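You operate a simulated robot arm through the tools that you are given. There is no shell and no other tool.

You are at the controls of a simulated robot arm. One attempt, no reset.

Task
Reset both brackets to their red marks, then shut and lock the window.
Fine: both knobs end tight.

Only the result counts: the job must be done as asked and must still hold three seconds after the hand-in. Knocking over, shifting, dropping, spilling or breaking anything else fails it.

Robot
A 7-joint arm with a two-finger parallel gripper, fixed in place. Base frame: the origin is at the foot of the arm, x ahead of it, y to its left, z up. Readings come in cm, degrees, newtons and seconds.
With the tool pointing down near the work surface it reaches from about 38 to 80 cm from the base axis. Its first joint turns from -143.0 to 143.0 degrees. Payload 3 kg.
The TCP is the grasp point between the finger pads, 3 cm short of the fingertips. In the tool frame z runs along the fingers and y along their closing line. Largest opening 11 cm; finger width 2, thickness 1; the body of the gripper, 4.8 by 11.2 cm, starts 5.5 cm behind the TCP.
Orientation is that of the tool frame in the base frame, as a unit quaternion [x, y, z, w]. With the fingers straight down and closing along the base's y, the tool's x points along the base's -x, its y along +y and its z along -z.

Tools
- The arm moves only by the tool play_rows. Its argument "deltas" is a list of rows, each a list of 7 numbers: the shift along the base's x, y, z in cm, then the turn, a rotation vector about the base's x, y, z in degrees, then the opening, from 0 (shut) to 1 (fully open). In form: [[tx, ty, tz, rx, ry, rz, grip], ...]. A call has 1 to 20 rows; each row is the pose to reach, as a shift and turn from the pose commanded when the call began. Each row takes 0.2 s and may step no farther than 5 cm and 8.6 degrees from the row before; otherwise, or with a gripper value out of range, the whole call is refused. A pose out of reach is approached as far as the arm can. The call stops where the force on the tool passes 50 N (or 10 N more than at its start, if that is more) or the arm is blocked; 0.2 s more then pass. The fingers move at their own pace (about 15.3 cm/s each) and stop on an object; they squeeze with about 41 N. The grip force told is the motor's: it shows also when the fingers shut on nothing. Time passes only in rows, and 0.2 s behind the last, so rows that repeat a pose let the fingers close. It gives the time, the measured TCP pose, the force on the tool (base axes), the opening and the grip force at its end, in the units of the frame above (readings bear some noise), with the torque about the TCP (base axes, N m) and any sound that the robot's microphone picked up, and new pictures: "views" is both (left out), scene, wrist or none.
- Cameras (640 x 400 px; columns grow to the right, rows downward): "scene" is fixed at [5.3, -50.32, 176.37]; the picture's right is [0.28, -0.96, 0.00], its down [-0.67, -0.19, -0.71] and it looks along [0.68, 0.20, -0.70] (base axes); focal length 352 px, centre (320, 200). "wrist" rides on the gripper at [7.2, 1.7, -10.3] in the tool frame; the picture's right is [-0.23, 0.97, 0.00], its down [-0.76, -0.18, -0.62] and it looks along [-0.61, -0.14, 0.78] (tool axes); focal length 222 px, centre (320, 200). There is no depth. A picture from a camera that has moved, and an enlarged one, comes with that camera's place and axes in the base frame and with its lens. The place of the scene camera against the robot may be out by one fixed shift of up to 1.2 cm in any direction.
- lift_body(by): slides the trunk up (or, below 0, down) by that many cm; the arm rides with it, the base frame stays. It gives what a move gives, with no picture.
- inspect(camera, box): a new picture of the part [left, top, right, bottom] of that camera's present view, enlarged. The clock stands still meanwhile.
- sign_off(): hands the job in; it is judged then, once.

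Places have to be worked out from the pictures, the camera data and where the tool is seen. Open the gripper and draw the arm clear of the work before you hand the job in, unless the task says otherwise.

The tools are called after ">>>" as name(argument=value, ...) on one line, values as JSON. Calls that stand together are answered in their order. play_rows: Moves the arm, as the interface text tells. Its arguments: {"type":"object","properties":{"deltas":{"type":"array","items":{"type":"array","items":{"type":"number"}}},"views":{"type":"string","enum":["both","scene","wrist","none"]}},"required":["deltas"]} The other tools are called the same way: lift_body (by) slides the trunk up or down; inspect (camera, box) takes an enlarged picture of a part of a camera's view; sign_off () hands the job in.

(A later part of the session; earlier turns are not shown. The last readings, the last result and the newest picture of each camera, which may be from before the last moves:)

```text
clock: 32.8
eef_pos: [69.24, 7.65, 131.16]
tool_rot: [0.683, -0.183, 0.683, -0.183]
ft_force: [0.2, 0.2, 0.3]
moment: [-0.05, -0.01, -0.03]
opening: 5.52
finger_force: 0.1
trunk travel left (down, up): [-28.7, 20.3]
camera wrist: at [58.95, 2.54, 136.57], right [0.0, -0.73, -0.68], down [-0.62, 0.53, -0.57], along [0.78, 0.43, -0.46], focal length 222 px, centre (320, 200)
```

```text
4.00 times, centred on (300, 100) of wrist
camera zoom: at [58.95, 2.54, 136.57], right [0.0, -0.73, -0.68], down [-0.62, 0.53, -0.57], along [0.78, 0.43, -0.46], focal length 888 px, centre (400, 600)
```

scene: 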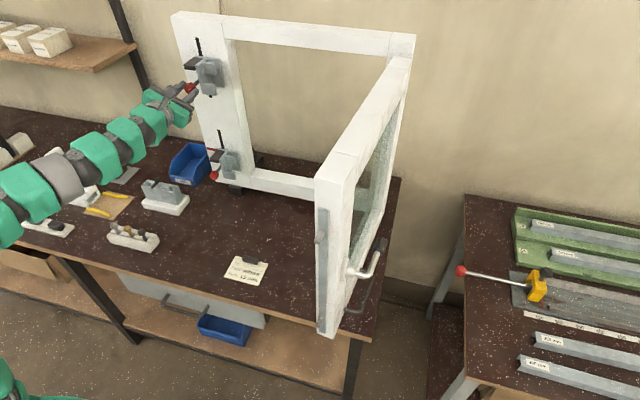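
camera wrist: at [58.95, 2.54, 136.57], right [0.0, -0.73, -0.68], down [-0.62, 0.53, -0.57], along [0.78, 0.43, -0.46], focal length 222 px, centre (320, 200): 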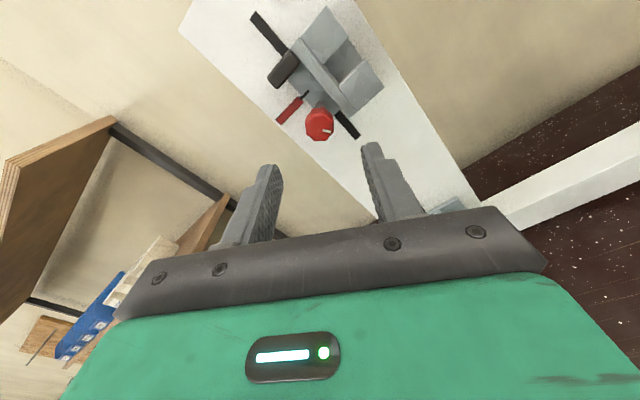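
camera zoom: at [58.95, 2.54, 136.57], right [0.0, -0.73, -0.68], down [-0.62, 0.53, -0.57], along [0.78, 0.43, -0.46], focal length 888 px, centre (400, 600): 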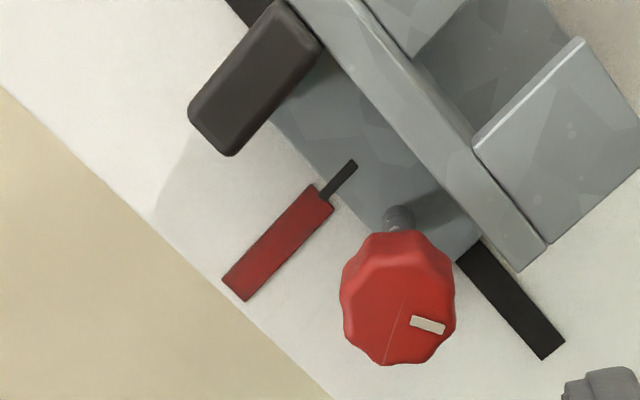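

Measured now: index z≈133.05 vs mark z≈132.92, i.e. within about 1 mm, so the bracket height is right. The knob tick is about 16° short of its original tight position. I'll roll to about +20° in free space to learn that side of the range, so I can tighten with the fingers gripping along y (which cannot push the bracket vertically).

>>> play_rows(deltas=[[0, 0, 0, 8.5, 0, 0, 0.5], [0, 0, 0, 17, 0, 0, 0.5], [0, 0, 0, 25.5, 0, 0, 0.5], [0, 0, 0, 34, 0, 0, 0.5], [0, 0, 0, 42.5, 0, 0, 0.5], [0, 0, 0, 51, 0, 0, 0.5], [0, 0, 0, 59.5, 0, 0, 0.5], [0, 0, 0, 68, 0, 0, 0.5], [0, 0, 0, 76.5, 0, 0, 0.5], [0, 0, 0, 85, 0, 0, 0.5], [0, 0, 0, 93.5, 0, 0, 0.5], [0, 0, 0, 102, 0, 0, 0.5], [0, 0, 0, 110.5, 0, 0, 0.5], [0, 0, 0, 119, 0, 0, 0.5], [0, 0, 0, 127.5, 0, 0, 0.5], [0, 0, 0, 136, 0, 0, 0.5], [0, 0, 0, 144.5, 0, 0, 0.5], [0, 0, 0, 153, 0, 0, 0.5], [0, 0, 0, 161.5, 0, 0, 0.5], [0, 0, 0, 170, 0, 0, 0.5]], views="none")

>>> play_rows(deltas=[[0, 0, 0, 8.5, 0, 0, 0.5], [0, 0, 0, 17, 0, 0, 0.5], [0, 0, 0, 25.5, 0, 0, 0.5], [0, 0, 0, 34, 0, 0, 0.5], [0, 0, 0, 42.5, 0, 0, 0.5], [0, 0, 0, 51, 0, 0, 0.5], [0, 0, 0, 51, 0, 0, 0.5]], views="wrist")

```text
clock: 37.0
eef_pos: [69.22, 7.66, 131.09]
tool_rot: [0.124, 0.697, 0.123, 0.696]
ft_force: [-0.4, 1.1, -0.4]
moment: [-0.02, -0.01, 0.01]
opening: 5.5
finger_force: 0.0
trunk travel left (down, up): [-28.7, 20.3]
```

```text
clock: 38.5
eef_pos: [69.3, 7.65, 131.23]
tool_rot: [0.412, 0.576, 0.411, 0.574]
ft_force: [-0.1, -0.1, 0.2]
moment: [-0.02, 0.04, 0.0]
opening: 5.49
finger_force: 0.1
trunk travel left (down, up): [-28.7, 20.3]
camera wrist: at [58.98, 15.1, 130.4], right [0.0, 0.1, 0.99], down [-0.62, -0.78, 0.08], along [0.78, -0.62, 0.06], focal length 222 px, centre (320, 200)
```

wrist: 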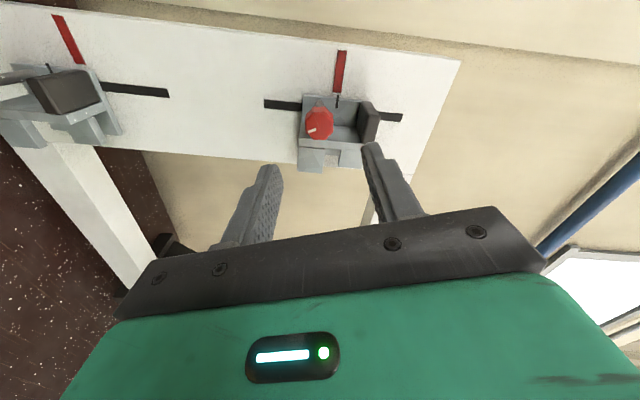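

+71° roll also works, and this side view shows index against mark with picture-right being world-up. Enlarging.

>>> inspect(camera="wrist", box=[290, 40, 390, 150])

>>> inspect(camera="wrist", box=[0, 10, 180, 150])

```text
3.64 times, centred on (340, 95) of wrist
camera zoom: at [58.98, 15.1, 130.4], right [0.0, 0.1, 0.99], down [-0.62, -0.78, 0.08], along [0.78, -0.62, 0.06], focal length 808 px, centre (247, 582)
```

zoom: 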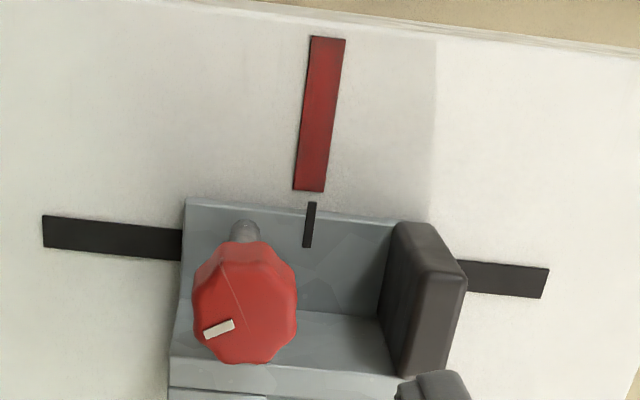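

```text
2.86 times, centred on (90, 80) of wrist
camera zoom: at [58.98, 15.1, 130.4], right [0.0, 0.1, 0.99], down [-0.62, -0.78, 0.08], along [0.78, -0.62, 0.06], focal length 635 px, centre (977, 543)
```

zoom: 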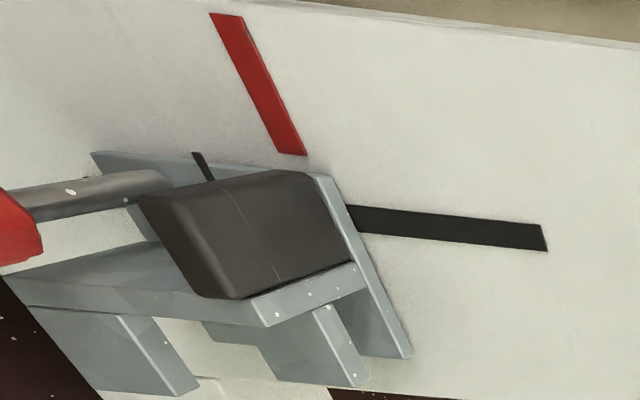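

The side view agrees: upper index is ~1 mm above mark centre, good. The lower bracket's index (z≈101.9) needs about +2.85 cm to its mark (z≈104.7). Now regrip the upper knob at roll −20° centred on its axis and tighten.

>>> play_rows(deltas=[[0, 0, 0, -8.3, 0, 0, 0.5], [0, 0, 0, -16.6, 0, 0, 0.5], [0, 0, 0, -24.9, 0, 0, 0.5], [0, 0, 0, -33.2, 0, 0, 0.5], [0, 0, 0, -41.5, 0, 0, 0.5], [0, 0, 0, -49.8, 0, 0, 0.5], [0, 0, 0, -58.1, 0, 0, 0.5], [0, 0, 0, -66.4, 0, 0, 0.5], [0, 0, 0, -74.7, 0, 0, 0.5], [0, 0, 0, -83, 0, 0, 0.5], [0, 0, 0, -91, 0, 0, 0.5], [2, 0.03, -0.05, -91, 0, 0, 0.5], [4, 0.03, -0.1, -91, 0, 0, 0.5], [5.8, 0.03, -0.1, -91, 0, 0, 0.5], [5.8, 0.03, -0.1, -91, 0, 0, 0.5]], views="wrist")

>>> inspect(camera="wrist", box=[260, 100, 380, 190])

```text
clock: 41.8
eef_pos: [75.11, 7.74, 131.04]
tool_rot: [-0.123, 0.697, -0.122, 0.696]
ft_force: [0.7, 0.0, 0.4]
moment: [-0.01, 0.0, 0.02]
opening: 5.49
finger_force: 0.1
trunk travel left (down, up): [-28.7, 20.3]
camera wrist: at [64.84, 6.77, 123.66], right [0.0, 0.99, -0.12], down [-0.62, 0.09, 0.78], along [0.78, 0.08, 0.62], focal length 222 px, centre (320, 200)
```

wrist: 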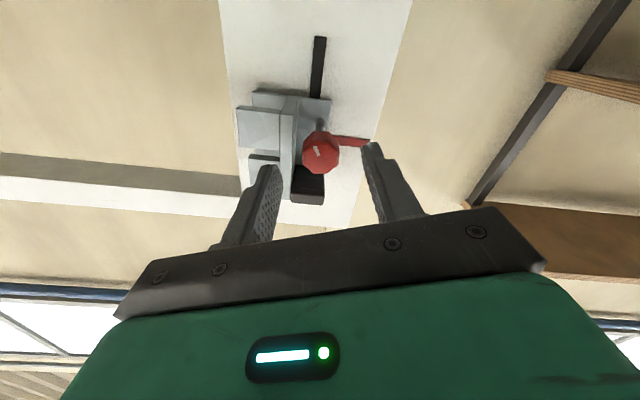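

```text
4.44 times, centred on (320, 145) of wrist
camera zoom: at [64.84, 6.77, 123.66], right [0.0, 0.99, -0.12], down [-0.62, 0.09, 0.78], along [0.78, 0.08, 0.62], focal length 987 px, centre (320, 444)
```

zoom: 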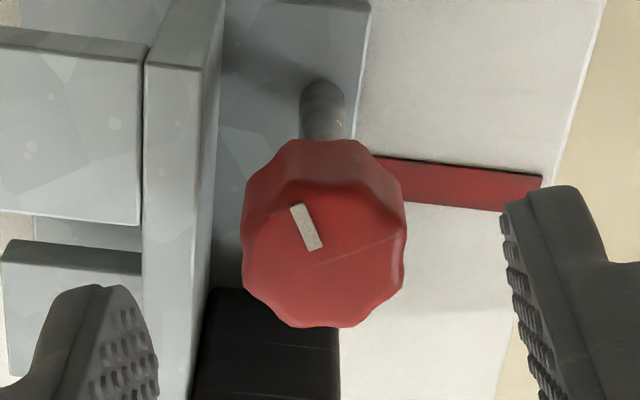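

The knob is on axis to within ~0.07 cm. Advancing 2.2 cm and gripping.

>>> play_rows(deltas=[[1.2, 0, 0, 0, 0, 0, 0.5], [2.2, 0, 0, 0, 0, 0, 0.5], [2.2, 0, 0, 0, 0, 0, 0.2], [2.2, 0, 0, 0, 0, 0, 0.2], [2.2, 0, 0, 0, 0, 0, 0.2]], views="none")

```text
clock: 43.0
eef_pos: [77.38, 7.69, 131.09]
tool_rot: [-0.123, 0.696, -0.122, 0.696]
ft_force: [5.9, 1.4, 3.1]
moment: [0.02, -0.26, 0.13]
opening: 2.55
finger_force: 45.2
trunk travel left (down, up): [-28.7, 20.3]
```

Good, low forces. Tightening +24° and reading torque.

>>> play_rows(deltas=[[0, 0, 0, 6, 0, 0, 0.2], [0, 0, 0, 12, 0, 0, 0.2], [0, 0, 0, 18, 0, 0, 0.2], [0, 0, 0, 24, 0, 0, 0.2], [0, 0, 0, 24, 0, 0, 0.2]], views="none")

```text
clock: 44.1
eef_pos: [77.41, 7.76, 131.03]
tool_rot: [0.025, 0.707, 0.025, 0.707]
ft_force: [6.8, 1.1, 7.6]
moment: [0.0, -0.44, 0.06]
opening: 2.56
finger_force: 44.7
trunk travel left (down, up): [-28.7, 20.3]
```

No resistance yet; continuing another 24°.

>>> play_rows(deltas=[[0, 0, 0, 6, 0, 0, 0.2], [0, 0, 0, 12, 0, 0, 0.2], [0, 0, 0, 18, 0, 0, 0.2], [0, 0, 0, 24, 0, 0, 0.2], [0, 0, 0, 24, 0, 0, 0.2]], views="wrist")

>>> inspect(camera="wrist", box=[260, 100, 380, 200])

```text
clock: 45.4
eef_pos: [77.2, 7.77, 131.03]
tool_rot: [0.171, 0.687, 0.173, 0.685]
ft_force: [0.5, 3.8, -1.8]
moment: [-0.34, 0.33, 0.29]
opening: 2.56
finger_force: 45.1
trunk travel left (down, up): [-28.7, 20.3]
camera wrist: at [66.98, 12.67, 125.34], right [0.0, 0.75, 0.66], down [-0.62, -0.52, 0.59], along [0.78, -0.41, 0.47], focal length 222 px, centre (320, 200)
```

wrist: 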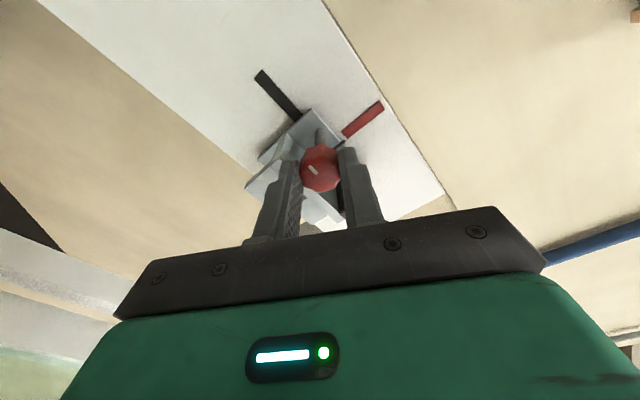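

```text
4.00 times, centred on (320, 150) of wrist
camera zoom: at [66.98, 12.67, 125.34], right [0.0, 0.75, 0.66], down [-0.62, -0.52, 0.59], along [0.78, -0.41, 0.47], focal length 888 px, centre (320, 400)
```

zoom: 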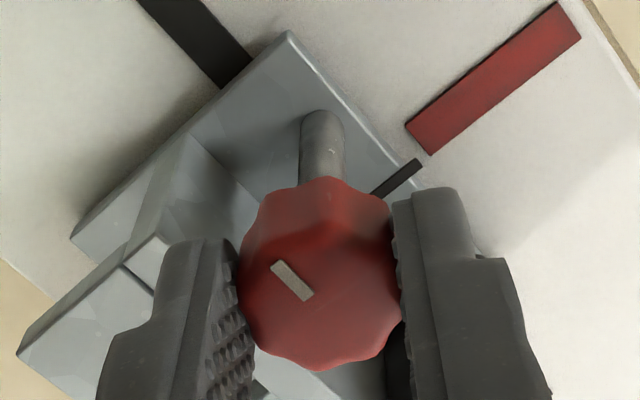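

Now resistance shows (−0.34 N·m) with a bit of slip. Another 20° to confirm it is against its tight stop.

>>> play_rows(deltas=[[0, 0, 0, 5, 0, 0, 0.2], [0, 0, 0, 10, 0, 0, 0.2], [0, 0, 0, 15, 0, 0, 0.2], [0, 0, 0, 20, 0, 0, 0.2], [0, 0, 0, 20, 0, 0, 0.2]], views="wrist")

>>> inspect(camera="wrist", box=[260, 100, 380, 200])

```text
clock: 46.5
eef_pos: [77.43, 7.71, 131.21]
tool_rot: [0.287, 0.646, 0.287, 0.646]
ft_force: [-2.2, 1.8, 1.3]
moment: [-0.38, -0.12, -0.02]
opening: 2.56
finger_force: 45.4
trunk travel left (down, up): [-28.7, 20.3]
camera wrist: at [66.98, 14.23, 127.47], right [0.0, 0.48, 0.88], down [-0.62, -0.69, 0.38], along [0.78, -0.55, 0.3], focal length 222 px, centre (320, 200)
```

wrist: 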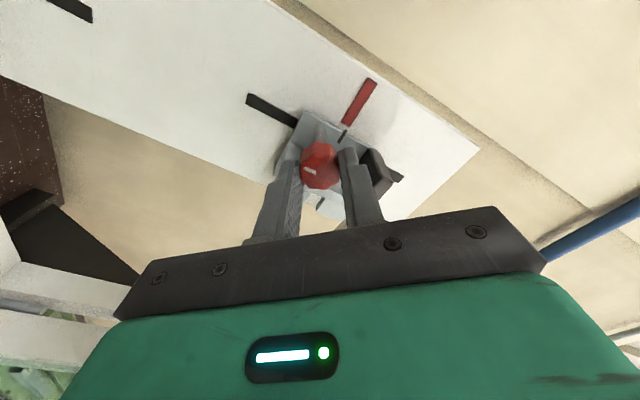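

```text
4.00 times, centred on (320, 150) of wrist
camera zoom: at [66.98, 14.23, 127.47], right [0.0, 0.48, 0.88], down [-0.62, -0.69, 0.38], along [0.78, -0.55, 0.3], focal length 888 px, centre (320, 400)
```

zoom: 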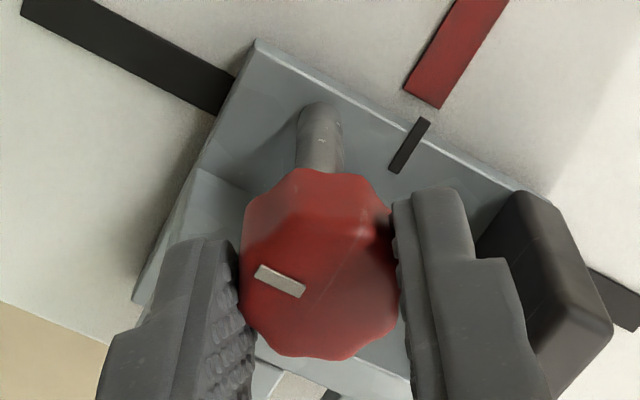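

Knob is stationary while the grip slips around it: it's at its tight stop with the tick at 6 o'clock, as originally. Releasing and backing off to verify the bracket's final position.

>>> play_rows(deltas=[[0, 0, 0, 0, 0, 0, 0.45], [0, 0, 0, 0, 0, 0, 0.45], [-3, 0, 0, 0, 0, 0, 0.5], [-6, 0, 0, 0, 0, 0, 0.5], [-8, 0, 0, 5, 0, 0, 0.5], [-10, 0, 0, 11, 0, 0, 0.5], [-12, 0, 2, 17, 0, 0, 0.5], [-12, 0, 2, 17, 0, 0, 0.5]], views="both")

>>> inspect(camera="wrist", box=[270, 50, 390, 150])

```text
clock: 48.4
eef_pos: [65.37, 7.8, 132.98]
tool_rot: [0.38, 0.597, 0.379, 0.596]
ft_force: [-0.9, -1.4, 1.0]
moment: [0.0, 0.05, 0.0]
opening: 5.5
finger_force: 0.2
trunk travel left (down, up): [-28.7, 20.3]
camera wrist: at [55.0, 15.11, 131.39], right [0.0, 0.21, 0.98], down [-0.62, -0.77, 0.16], along [0.78, -0.61, 0.13], focal length 222 px, centre (320, 200)
```

scene: 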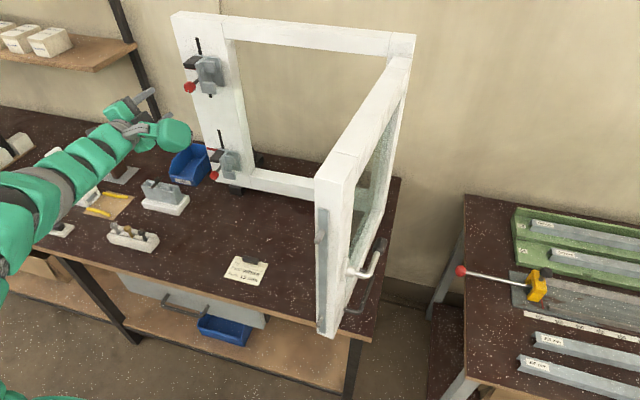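
wrist: 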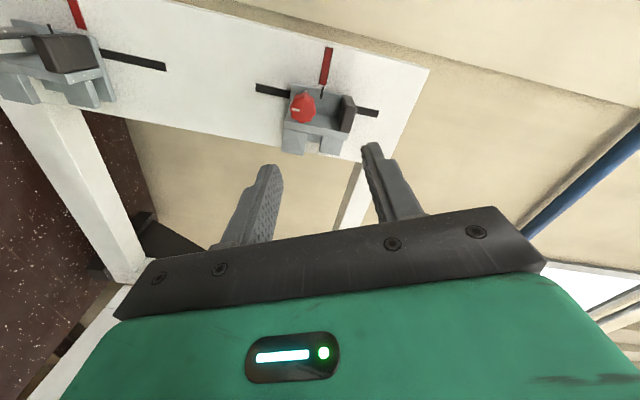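

```text
4.00 times, centred on (330, 100) of wrist
camera zoom: at [55.0, 15.11, 131.39], right [0.0, 0.21, 0.98], down [-0.62, -0.77, 0.16], along [0.78, -0.61, 0.13], focal length 888 px, centre (280, 600)
```

zoom: 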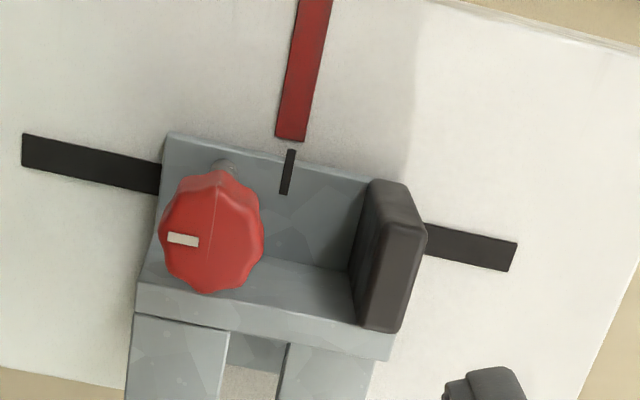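

Upper bracket verified: index and mark centre lines coincide within ~0.5 mm and the knob is tight. The arm lies straight along y≈7 over clear bench, so I lower the trunk by 27 cm for the lower bracket.

>>> lift_body(by=-14)

>>> inspect(camera="scene", box=[0, 0, 640, 400])

```text
clock: 50.0
eef_pos: [65.47, 7.8, 118.97]
tool_rot: [0.38, 0.596, 0.38, 0.596]
ft_force: [0.7, 0.3, -0.1]
moment: [0.03, -0.02, 0.04]
opening: 5.49
finger_force: 0.1
trunk travel left (down, up): [-14.7, 34.3]
```

```text
1.00 times, centred on (320, 200) of scene (not enlarged: the box is as wide or as high as the picture)
camera zoom: at [5.3, -50.32, 176.37], right [0.28, -0.96, 0.0], down [-0.67, -0.19, -0.71], along [0.68, 0.2, -0.7], focal length 352 px, centre (320, 200)
```

zoom: 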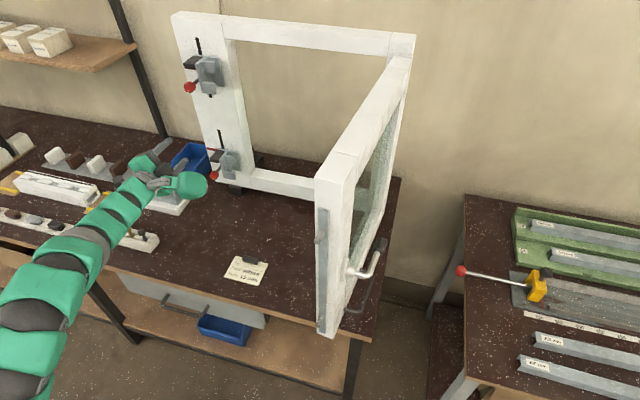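

Clear of everything. Lowering another 14 cm.

>>> lift_body(by=-14)

>>> play_rows(deltas=[[1, 0, 0, -8.5, 0, 0, 0.5], [2, 0, 0, -17, 0, 0, 0.5], [3, 0, 0, -25.5, 0, 0, 0.5], [3.7, 0, -0.5, -34, 0, 0, 0.5], [3.7, 0, -1, -42.5, 0, 0, 0.5], [3.7, 0, -1.5, -51, 0, 0, 0.5], [3.7, 0, -2, -59.5, 0, 0, 0.5], [3.7, 0, -2, -68, 0, 0, 0.5], [3.7, 0, -2, -76.5, 0, 0, 0.5], [3.7, 0, -2, -85, 0, 0, 0.5], [3.7, 0, -2, -93.5, 0, 0, 0.5], [3.7, 0, -2, -102, 0, 0, 0.5], [3.7, 0, -2, -110.5, 0, 0, 0.5], [3.7, 0, -2, -119, 0, 0, 0.5], [3.7, 0, -2, -127.5, 0, 0, 0.5], [3.7, 0, -2, -136, 0, 0, 0.5], [3.7, 0, -2, -144.5, 0, 0, 0.5], [3.7, 0, -2, -153, 0, 0, 0.5], [3.7, 0, -2, -161.5, 0, 0, 0.5], [3.7, 0, -2, -170, 0, 0, 0.5]], views="both")

```text
clock: 51.7
eef_pos: [65.38, 7.85, 104.89]
tool_rot: [0.38, 0.596, 0.38, 0.596]
ft_force: [0.1, 0.1, -0.5]
moment: [-0.02, -0.02, -0.01]
opening: 5.52
finger_force: 0.1
trunk travel left (down, up): [-0.7, 48.3]
```

```text
clock: 55.9
eef_pos: [69.09, 7.8, 102.84]
tool_rot: [0.561, -0.43, 0.561, -0.43]
ft_force: [0.0, -0.1, 0.4]
moment: [-0.01, -0.05, -0.01]
opening: 5.51
finger_force: 0.1
trunk travel left (down, up): [-0.7, 48.3]
camera wrist: at [58.78, 0.36, 103.14], right [0.0, -0.04, -1.0], down [-0.62, 0.78, -0.03], along [0.78, 0.62, -0.02], focal length 222 px, centre (320, 200)
```

scene: 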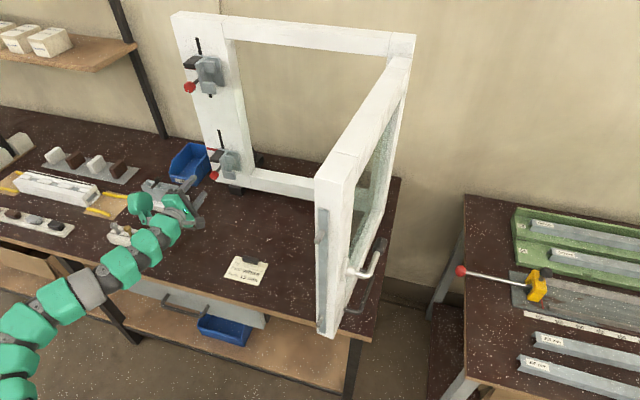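
wrist: 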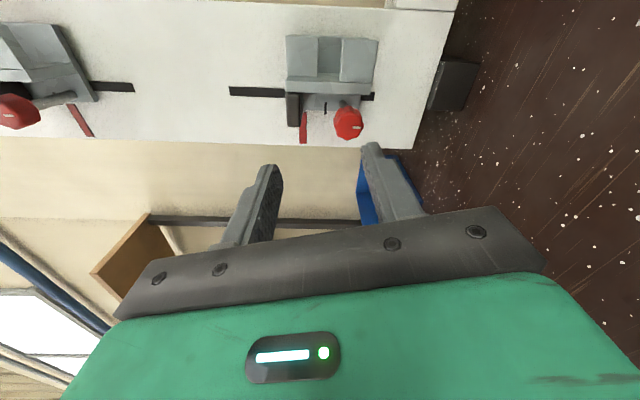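

Good side view of the lower bracket (picture-right is world-down). Enlarging to measure index, mark and knob.

>>> inspect(camera="wrist", box=[270, 60, 390, 160])

```text
4.00 times, centred on (330, 110) of wrist
camera zoom: at [58.78, 0.36, 103.14], right [0.0, -0.04, -1.0], down [-0.62, 0.78, -0.03], along [0.78, 0.62, -0.02], focal length 888 px, centre (280, 560)
```

zoom: 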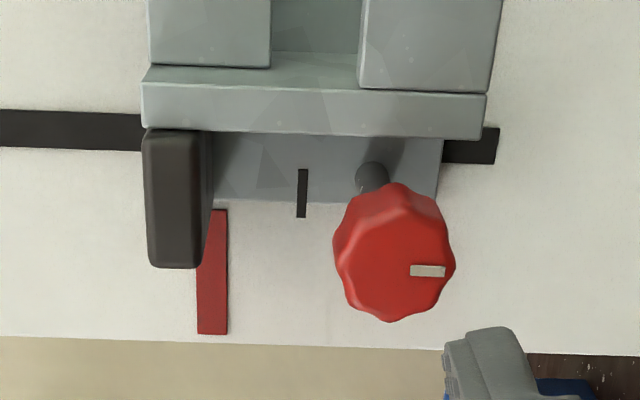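

Lower bracket: index z≈102.23, mark z≈104.98, so it needs +2.75 cm; its knob axis is at about (y 7.73, z 100.25). To cancel any off-axis error I'll grip at roll +55°, loosen to −65°, lift, and tighten back symmetrically. Rolling and lining up now.

>>> play_rows(deltas=[[0, 0, -0.3, 8.4, 0, 0, 0.5], [0, 0, -0.6, 16.8, 0, 0, 0.5], [0, 0, -0.9, 25.2, 0, 0, 0.5], [0, 0, -1.2, 33.6, 0, 0, 0.5], [0, 0, -1.5, 42, 0, 0, 0.5], [0, 0, -1.8, 50.4, 0, 0, 0.5], [0, 0, -2.1, 58.8, 0, 0, 0.5], [0, 0, -2.4, 67.2, 0, 0, 0.5], [0, -0.07, -2.55, 75.6, 0, 0, 0.5], [0, -0.07, -2.55, 84, 0, 0, 0.5], [0, -0.07, -2.55, 92.4, 0, 0, 0.5], [0, -0.07, -2.55, 100.8, 0, 0, 0.5], [0, -0.07, -2.55, 109.2, 0, 0, 0.5], [0, -0.07, -2.55, 117.6, 0, 0, 0.5], [0, -0.07, -2.55, 126, 0, 0, 0.5], [0, -0.07, -2.55, 134.4, 0, 0, 0.5], [0, -0.07, -2.55, 142.8, 0, 0, 0.5], [0, -0.07, -2.55, 151.2, 0, 0, 0.5], [0, -0.07, -2.55, 159.6, 0, 0, 0.5], [0, -0.07, -2.55, 160, 0, 0, 0.5]], views="none")

>>> play_rows(deltas=[[2, 0, 0, 0, 0, 0, 0.5], [4, 0, 0, 0, 0, 0, 0.5], [6, 0, 0, 0, 0, 0, 0.5], [6, 0, 0, 0, 0, 0, 0.5]], views="wrist")

>>> inspect(camera="wrist", box=[260, 100, 380, 200])

```text
clock: 60.1
eef_pos: [69.09, 7.9, 100.4]
tool_rot: [0.327, 0.627, 0.327, 0.627]
ft_force: [0.4, 0.1, 0.0]
moment: [0.06, -0.03, 0.01]
opening: 5.51
finger_force: 0.1
trunk travel left (down, up): [-0.7, 48.3]
```

```text
clock: 61.1
eef_pos: [75.19, 7.79, 100.34]
tool_rot: [0.326, 0.627, 0.327, 0.627]
ft_force: [0.2, 0.4, 0.4]
moment: [-0.01, 0.01, 0.0]
opening: 5.52
finger_force: 0.0
trunk travel left (down, up): [-0.7, 48.3]
camera wrist: at [64.79, 14.71, 97.54], right [0.0, 0.37, 0.93], down [-0.62, -0.73, 0.29], along [0.78, -0.58, 0.23], focal length 222 px, centre (320, 200)
```

wrist: 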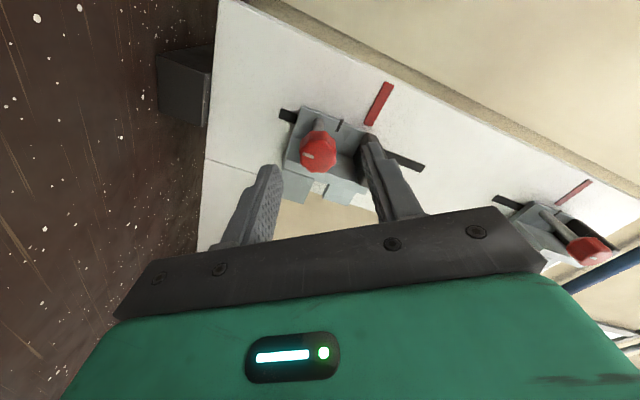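

```text
4.00 times, centred on (320, 150) of wrist
camera zoom: at [64.79, 14.71, 97.54], right [0.0, 0.37, 0.93], down [-0.62, -0.73, 0.29], along [0.78, -0.58, 0.23], focal length 888 px, centre (320, 400)
```

zoom: 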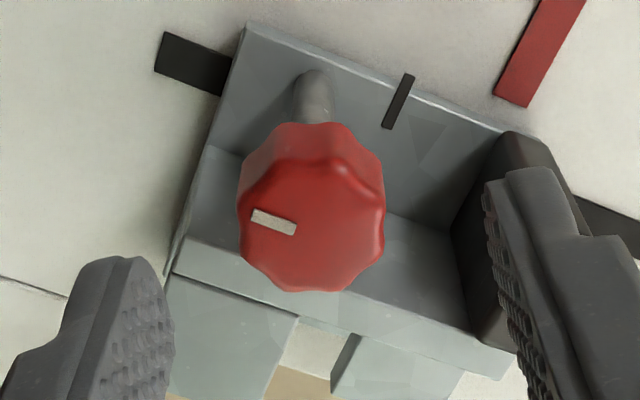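

Knob sits ~0.15 cm lower than the tool axis; correcting by −0.13 cm in z, advancing and gripping.

>>> play_rows(deltas=[[1, 0.02, -0.13, 0, 0, 0, 0.5], [2.15, 0.02, -0.13, 0, 0, 0, 0.5], [2.15, 0.02, -0.13, 0, 0, 0, 0.5], [2.15, 0.02, -0.13, 0, 0, 0, 0.2], [2.15, 0.02, -0.13, 0, 0, 0, 0.2], [2.15, 0.02, -0.13, 0, 0, 0, 0.2]], views="none")

```text
clock: 62.5
eef_pos: [77.23, 7.78, 100.22]
tool_rot: [0.327, 0.628, 0.326, 0.627]
ft_force: [-4.1, -1.6, -6.9]
moment: [0.03, 0.17, -0.1]
opening: 2.55
finger_force: 45.7
trunk travel left (down, up): [-0.7, 48.3]
```

Small residual (−7 N mainly z). Nudging 0.05 cm toward it and loosening by 60° first.

>>> play_rows(deltas=[[0, -0.03, -0.05, 0, 0, 0, 0.2], [0, -0.03, -0.05, -7.5, 0, 0, 0.2], [0, -0.03, -0.05, -15, 0, 0, 0.2], [0, -0.03, -0.05, -22.5, 0, 0, 0.2], [0, -0.03, -0.05, -30, 0, 0, 0.2], [0, -0.03, -0.05, -37.5, 0, 0, 0.2], [0, -0.03, -0.05, -45, 0, 0, 0.2], [0, -0.03, -0.05, -52.5, 0, 0, 0.2], [0, -0.03, -0.05, -60, 0, 0, 0.2]], views="none")

```text
clock: 64.5
eef_pos: [77.33, 7.81, 100.23]
tool_rot: [-0.032, 0.707, -0.031, 0.706]
ft_force: [-3.2, -2.3, -11.0]
moment: [0.03, 1.4, -0.17]
opening: 2.58
finger_force: 45.2
trunk travel left (down, up): [-0.7, 48.3]
```

There's an unexpected pitch moment (1.4 N·m); checking both views before continuing.

>>> play_rows(deltas=[[0, 0, 0, 0, 0, 0, 0.2]], views="both")

>>> inspect(camera="wrist", box=[240, 60, 400, 200])

>>> inspect(camera="scene", box=[140, 120, 280, 230])

```text
clock: 64.9
eef_pos: [77.23, 7.64, 100.18]
tool_rot: [-0.031, 0.707, -0.032, 0.706]
ft_force: [-2.3, -2.9, -10.1]
moment: [0.03, 0.77, -0.16]
opening: 2.57
finger_force: 45.1
trunk travel left (down, up): [-0.7, 48.3]
camera wrist: at [66.92, 8.75, 92.79], right [0.0, 0.99, 0.14], down [-0.62, -0.11, 0.78], along [0.78, -0.09, 0.62], focal length 222 px, centre (320, 200)
```

scene: 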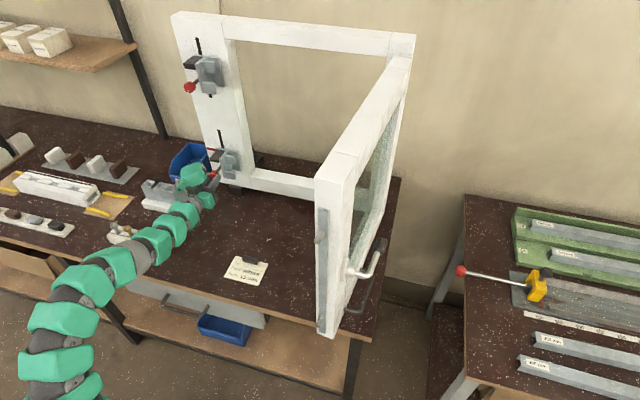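
wrist: 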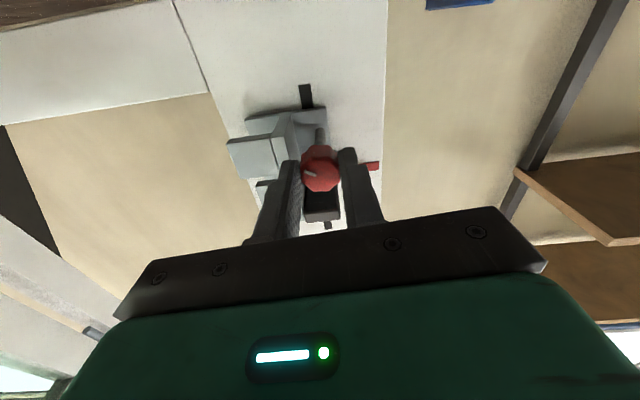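

```text
2.86 times, centred on (320, 130) of wrist
camera zoom: at [66.92, 8.75, 92.79], right [0.0, 0.99, 0.14], down [-0.62, -0.11, 0.78], along [0.78, -0.09, 0.62], focal length 635 px, centre (320, 400)
```

zoom: 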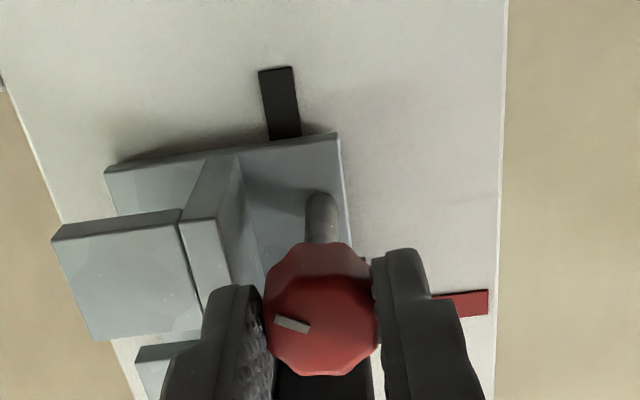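

```text
3.64 times, centred on (210, 175) of scene
camera zoom: at [5.3, -50.32, 176.37], right [0.28, -0.96, 0.0], down [-0.67, -0.19, -0.71], along [0.68, 0.2, -0.7], focal length 1280 px, centre (720, 291)
```

zoom: 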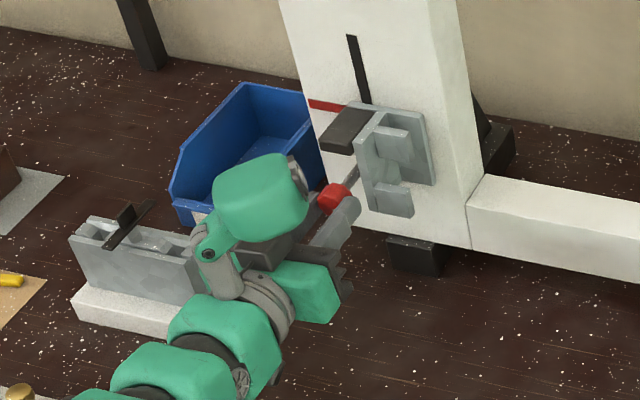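

All clear; the moment is settling. Continuing the loosening another 60°.

>>> play_rows(deltas=[[0, 0, 0, -7.5, 0, 0, 0.2], [0, 0, 0, -15, 0, 0, 0.2], [0, 0, 0, -22.5, 0, 0, 0.2], [0, 0, 0, -30, 0, 0, 0.2], [0, 0, 0, -37.5, 0, 0, 0.2], [0, 0, 0, -45, 0, 0, 0.2], [0, 0, 0, -52.5, 0, 0, 0.2], [0, 0, 0, -60, 0, 0, 0.2]], views="wrist")

>>> inspect(camera="wrist", box=[240, 60, 400, 200])

```text
clock: 66.7
eef_pos: [77.24, 7.53, 100.18]
tool_rot: [-0.38, 0.598, -0.38, 0.594]
ft_force: [-2.2, -12.1, -2.5]
moment: [0.0, 0.34, -0.8]
opening: 2.57
finger_force: 45.2
trunk travel left (down, up): [-0.7, 48.3]
camera wrist: at [66.89, 1.72, 95.52], right [0.0, 0.62, -0.79], down [-0.62, 0.62, 0.48], along [0.78, 0.49, 0.38], focal length 222 px, centre (320, 200)
```

wrist: 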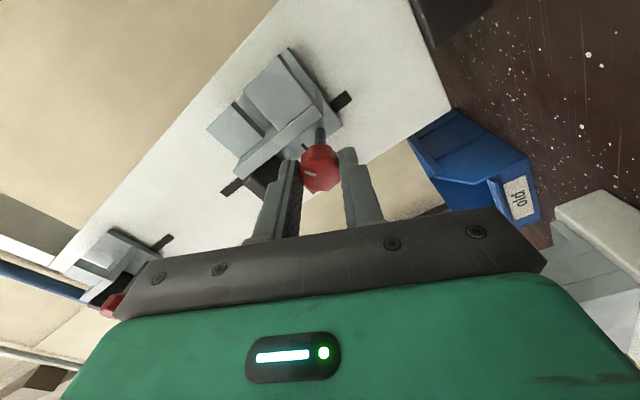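

```text
2.86 times, centred on (320, 130) of wrist
camera zoom: at [66.89, 1.72, 95.52], right [0.0, 0.62, -0.79], down [-0.62, 0.62, 0.48], along [0.78, 0.49, 0.38], focal length 635 px, centre (320, 400)
```

zoom: 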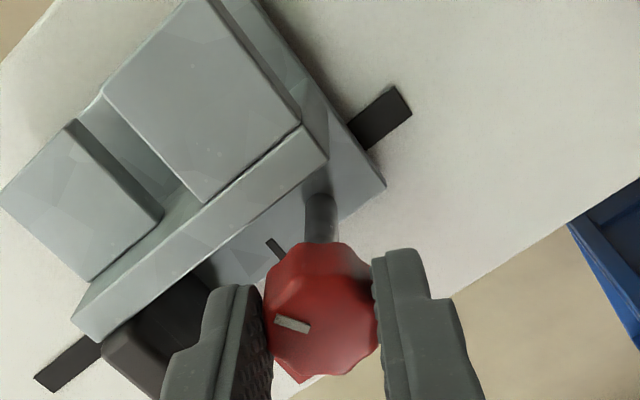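

No slip, knob at about −120° and free. Relieving the y force slightly and lifting 2.7 cm.

>>> play_rows(deltas=[[0, -0.06, 0.2, 0, 0, 0, 0.2], [0, -0.06, 0.6, 0, 0, 0, 0.2], [0, -0.06, 1.1, 0, 0, 0, 0.2], [0, -0.06, 1.6, 0, 0, 0, 0.2], [0, -0.06, 2.1, 0, 0, 0, 0.2], [0, -0.06, 2.5, 0, 0, 0, 0.2], [0, -0.06, 2.7, 0, 0, 0, 0.2], [0, -0.06, 2.7, 0, 0, 0, 0.2]], views="wrist")

>>> inspect(camera="wrist", box=[240, 60, 400, 200])

>>> inspect(camera="scene", box=[180, 120, 280, 200])

```text
clock: 68.5
eef_pos: [77.23, 7.64, 103.0]
tool_rot: [-0.38, 0.597, -0.379, 0.596]
ft_force: [-0.8, -18.0, -1.6]
moment: [0.01, 0.17, -0.79]
opening: 2.56
finger_force: 44.6
trunk travel left (down, up): [-0.7, 48.3]
camera wrist: at [66.9, 1.74, 98.31], right [0.0, 0.62, -0.79], down [-0.62, 0.62, 0.48], along [0.78, 0.49, 0.38], focal length 222 px, centre (320, 200)
```

wrist: 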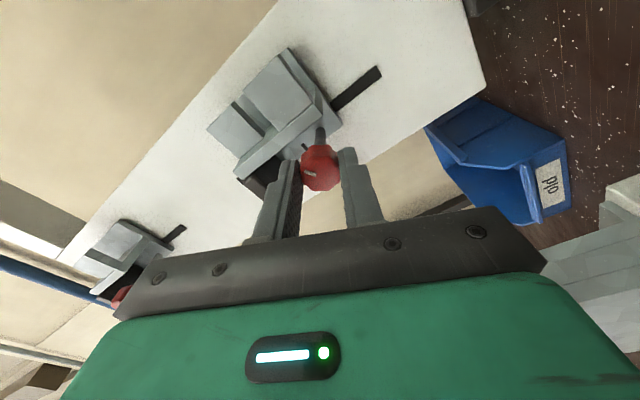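

```text
2.86 times, centred on (320, 130) of wrist
camera zoom: at [66.9, 1.74, 98.31], right [0.0, 0.62, -0.79], down [-0.62, 0.62, 0.48], along [0.78, 0.49, 0.38], focal length 635 px, centre (320, 400)
```

zoom: 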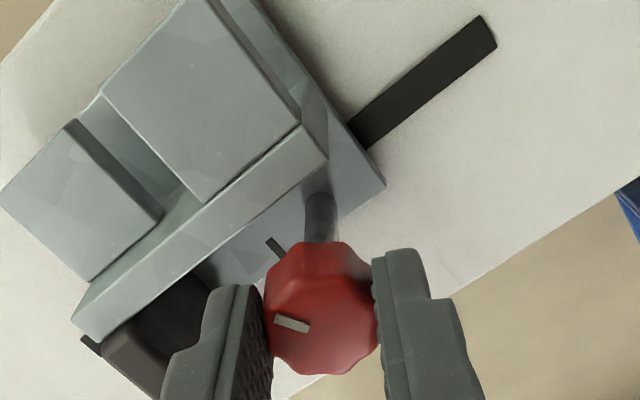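

```text
5.00 times, centred on (230, 160) of scene
camera zoom: at [5.3, -50.32, 176.37], right [0.28, -0.96, 0.0], down [-0.67, -0.19, -0.71], along [0.68, 0.2, -0.7], focal length 1760 px, centre (770, 400)
```

zoom: 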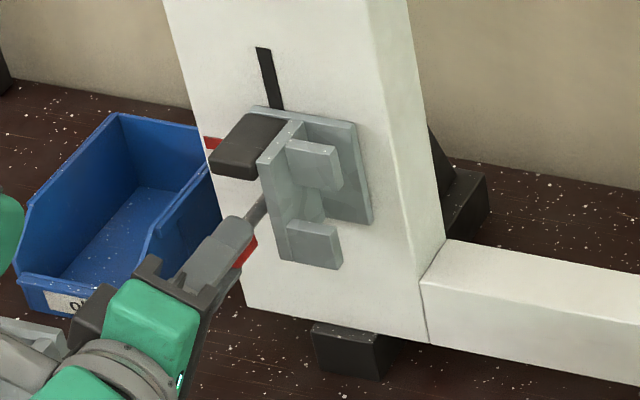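

The bracket rode up with the knob. Now tightening back by +120° while holding height.

>>> play_rows(deltas=[[0, -0.05, 0, 7.5, 0, 0, 0.2], [0, -0.05, 0, 15, 0, 0, 0.2], [0, -0.05, 0, 22.5, 0, 0, 0.2], [0, -0.05, 0, 30, 0, 0, 0.2], [0, -0.05, 0, 37.5, 0, 0, 0.2], [0, 0, 0, 45, 0, 0, 0.2], [0, 0, 0, 52.5, 0, 0, 0.2], [0, 0, 0, 60, 0, 0, 0.2], [0, 0, 0, 67.5, 0, 0, 0.2], [0, 0, 0, 75, 0, 0, 0.2], [0, 0, 0, 82.5, 0, 0, 0.2], [0, 0, 0, 90, 0, 0, 0.2]], views="none")

```text
clock: 71.1
eef_pos: [77.27, 7.8, 103.14]
tool_rot: [0.154, 0.69, 0.154, 0.69]
ft_force: [9.4, 0.9, 9.5]
moment: [0.0, -0.27, 0.05]
opening: 2.56
finger_force: 45.6
trunk travel left (down, up): [-0.7, 48.3]
```

Continuing the last 30° and a bit, then viewing.

>>> play_rows(deltas=[[0, 0, 0, 7.5, 0, 0, 0.2], [0, 0, 0, 15, 0, 0, 0.2], [0, 0, 0, 22.5, 0, 0, 0.2], [0, 0, 0, 30, 0, 0, 0.2], [0, 0, 0, 36, 0, 0, 0.2], [0, 0, 0, 36, 0, 0, 0.2]], views="wrist")

>>> inspect(camera="wrist", box=[240, 60, 400, 200])

```text
clock: 72.5
eef_pos: [77.21, 7.99, 103.02]
tool_rot: [0.357, 0.61, 0.359, 0.61]
ft_force: [12.8, 20.5, 20.8]
moment: [-0.29, -0.43, 0.89]
opening: 2.55
finger_force: 45.0
trunk travel left (down, up): [-0.7, 48.3]
camera wrist: at [66.82, 15.05, 100.93], right [0.0, 0.27, 0.96], down [-0.62, -0.75, 0.21], along [0.78, -0.6, 0.17], focal length 222 px, centre (320, 200)
```

wrist: 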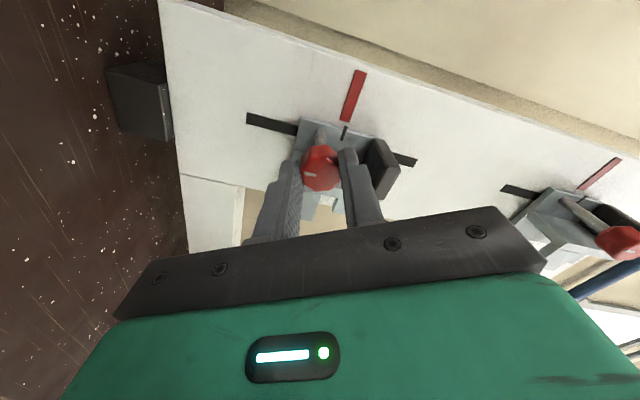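

```text
2.86 times, centred on (320, 130) of wrist
camera zoom: at [66.82, 15.05, 100.93], right [0.0, 0.27, 0.96], down [-0.62, -0.75, 0.21], along [0.78, -0.6, 0.17], focal length 635 px, centre (320, 400)
```

zoom: 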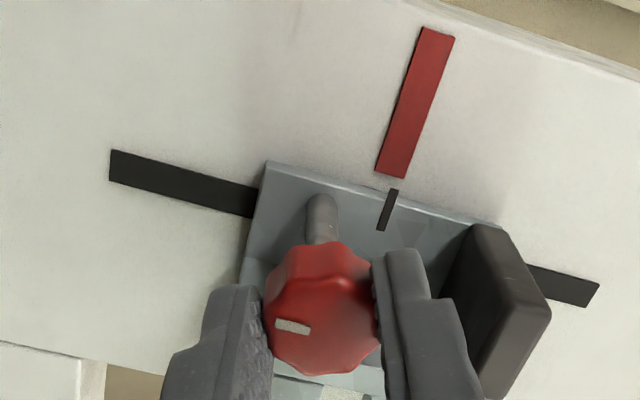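

Index vs mark looks within ~1 mm. Forces from slight off-axis built up, so I'll release, back off, measure, and regrip centred at a neutral roll for the final tightening.

>>> play_rows(deltas=[[0, 0, 0, 0, 0, 0, 0.45], [0, 0, 0, 0, 0, 0, 0.45], [-3, 0, 0, 0, 0, 0, 0.5], [-6, 0, 0, 0, 0, 0, 0.5], [-8, 0, 0, 0, 0, 0, 0.5], [-8, 0, 0, 0, 0, 0, 0.5]], views="wrist")

>>> inspect(camera="wrist", box=[270, 40, 390, 150])

```text
clock: 73.9
eef_pos: [69.27, 7.67, 102.96]
tool_rot: [0.359, 0.609, 0.359, 0.609]
ft_force: [0.6, -0.7, 0.1]
moment: [-0.01, 0.0, -0.05]
opening: 5.49
finger_force: 0.1
trunk travel left (down, up): [-0.7, 48.3]
camera wrist: at [58.9, 14.83, 100.83], right [0.0, 0.27, 0.96], down [-0.62, -0.75, 0.21], along [0.78, -0.6, 0.17], focal length 222 px, centre (320, 200)
```

wrist: 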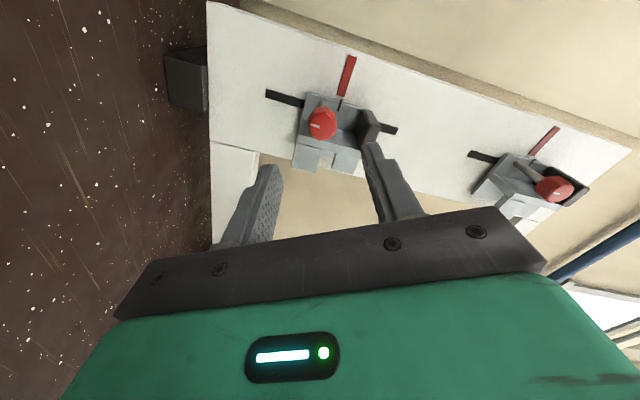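

```text
3.64 times, centred on (330, 95) of wrist
camera zoom: at [58.9, 14.83, 100.83], right [0.0, 0.27, 0.96], down [-0.62, -0.75, 0.21], along [0.78, -0.6, 0.17], focal length 808 px, centre (284, 582)
```

zoom: 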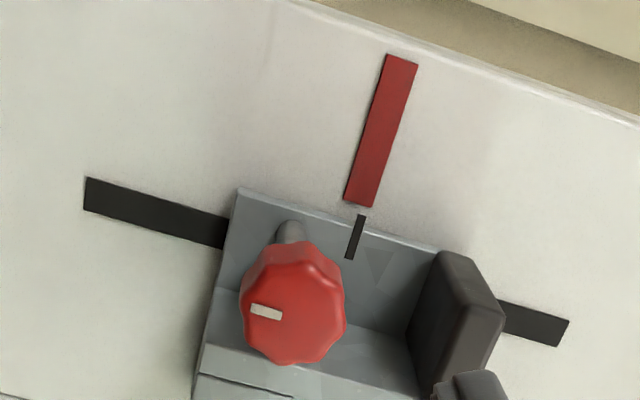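

Lower index z≈105.15 vs mark ≈105.0: aligned within ~1.5 mm. Regripping the knob (centre ≈ y 7.73, z 103.18) at roll −20° for the final tightening.

>>> play_rows(deltas=[[0, 0, 0, -8.1, 0, 0, 0.5], [0, 0, 0, -16.2, 0, 0, 0.5], [0, 0, 0, -24.3, 0, 0, 0.5], [0, 0, 0, -32.4, 0, 0, 0.5], [0, 0, 0, -40.5, 0, 0, 0.5], [0, 0, 0, -48.6, 0, 0, 0.5], [0, 0, 0.1, -56.7, 0, 0, 0.5], [0, 0, 0.2, -64.8, 0, 0, 0.5], [0, 0.04, 0.2, -72.9, 0, 0, 0.5], [0, 0.04, 0.2, -81, 0, 0, 0.5], [2, 0.04, 0.2, -81, 0, 0, 0.5], [4, 0.04, 0.2, -81, 0, 0, 0.5], [5.8, 0.04, 0.2, -81, 0, 0, 0.5], [5.8, 0.04, 0.2, -81, 0, 0, 0.5]], views="wrist")

>>> inspect(camera="wrist", box=[260, 100, 380, 190])

```text
clock: 76.9
eef_pos: [75.13, 7.82, 103.12]
tool_rot: [-0.124, 0.697, -0.122, 0.696]
ft_force: [-0.1, -0.1, 0.7]
moment: [-0.04, -0.01, 0.0]
opening: 5.5
finger_force: 0.1
trunk travel left (down, up): [-0.7, 48.3]
camera wrist: at [64.74, 6.93, 95.67], right [0.0, 0.99, -0.12], down [-0.62, 0.09, 0.78], along [0.78, 0.07, 0.62], focal length 222 px, centre (320, 200)
```

wrist: 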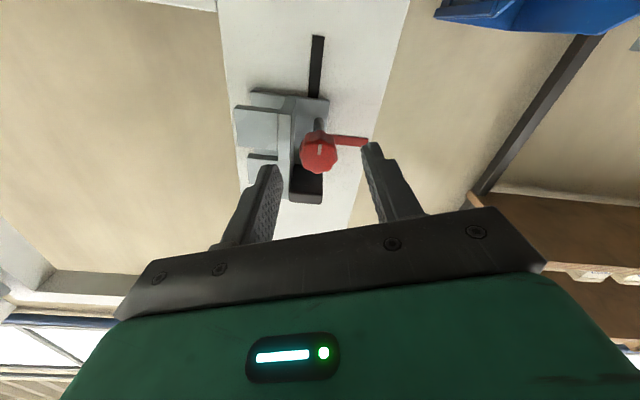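

```text
4.44 times, centred on (320, 145) of wrist
camera zoom: at [64.74, 6.93, 95.67], right [0.0, 0.99, -0.12], down [-0.62, 0.09, 0.78], along [0.78, 0.07, 0.62], focal length 987 px, centre (320, 444)
```

zoom: 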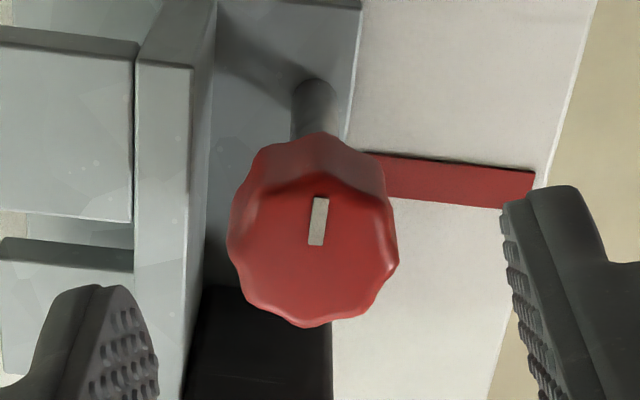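

Knob is 0.1 cm to the −y side; correcting, gripping and tightening with a 24° twist.

>>> play_rows(deltas=[[1.2, -0.1, 0, 0, 0, 0, 0.5], [2.2, -0.1, 0, 0, 0, 0, 0.5], [2.2, -0.1, 0, 0, 0, 0, 0.2], [2.2, -0.1, 0, 0, 0, 0, 0.2], [2.2, -0.1, 0, 0, 0, 0, 0.2], [2.2, -0.1, 0, 6, 0, 0, 0.2], [2.2, -0.1, 0, 12, 0, 0, 0.2], [2.2, -0.1, 0, 18, 0, 0, 0.2], [2.2, -0.1, 0, 24, 0, 0, 0.2], [2.2, -0.1, 0, 24, 0, 0, 0.2]], views="wrist")

>>> inspect(camera="wrist", box=[260, 100, 380, 200])

```text
clock: 79.1
eef_pos: [77.24, 7.78, 103.05]
tool_rot: [0.025, 0.707, 0.024, 0.706]
ft_force: [-1.9, 4.1, -3.8]
moment: [-0.26, -0.16, 0.12]
opening: 2.54
finger_force: 45.3
trunk travel left (down, up): [-0.7, 48.3]
camera wrist: at [66.84, 9.92, 95.89], right [0.0, 0.96, 0.3], down [-0.62, -0.23, 0.75], along [0.78, -0.18, 0.59], focal length 222 px, centre (320, 200)
```

wrist: 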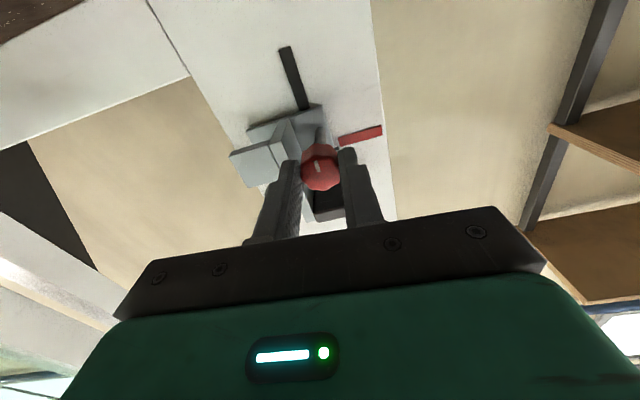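

```text
4.00 times, centred on (320, 150) of wrist
camera zoom: at [66.84, 9.92, 95.89], right [0.0, 0.96, 0.3], down [-0.62, -0.23, 0.75], along [0.78, -0.18, 0.59], focal length 888 px, centre (320, 400)
```

zoom: 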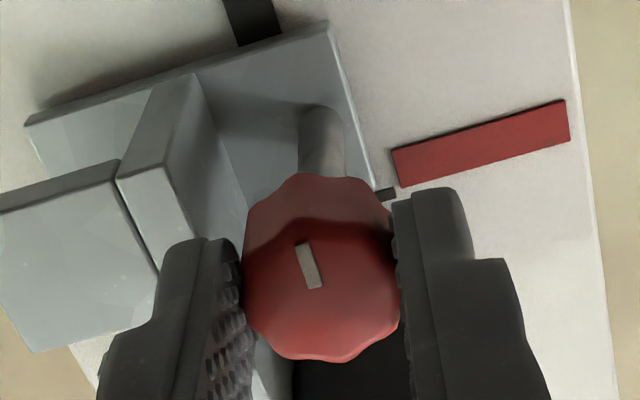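

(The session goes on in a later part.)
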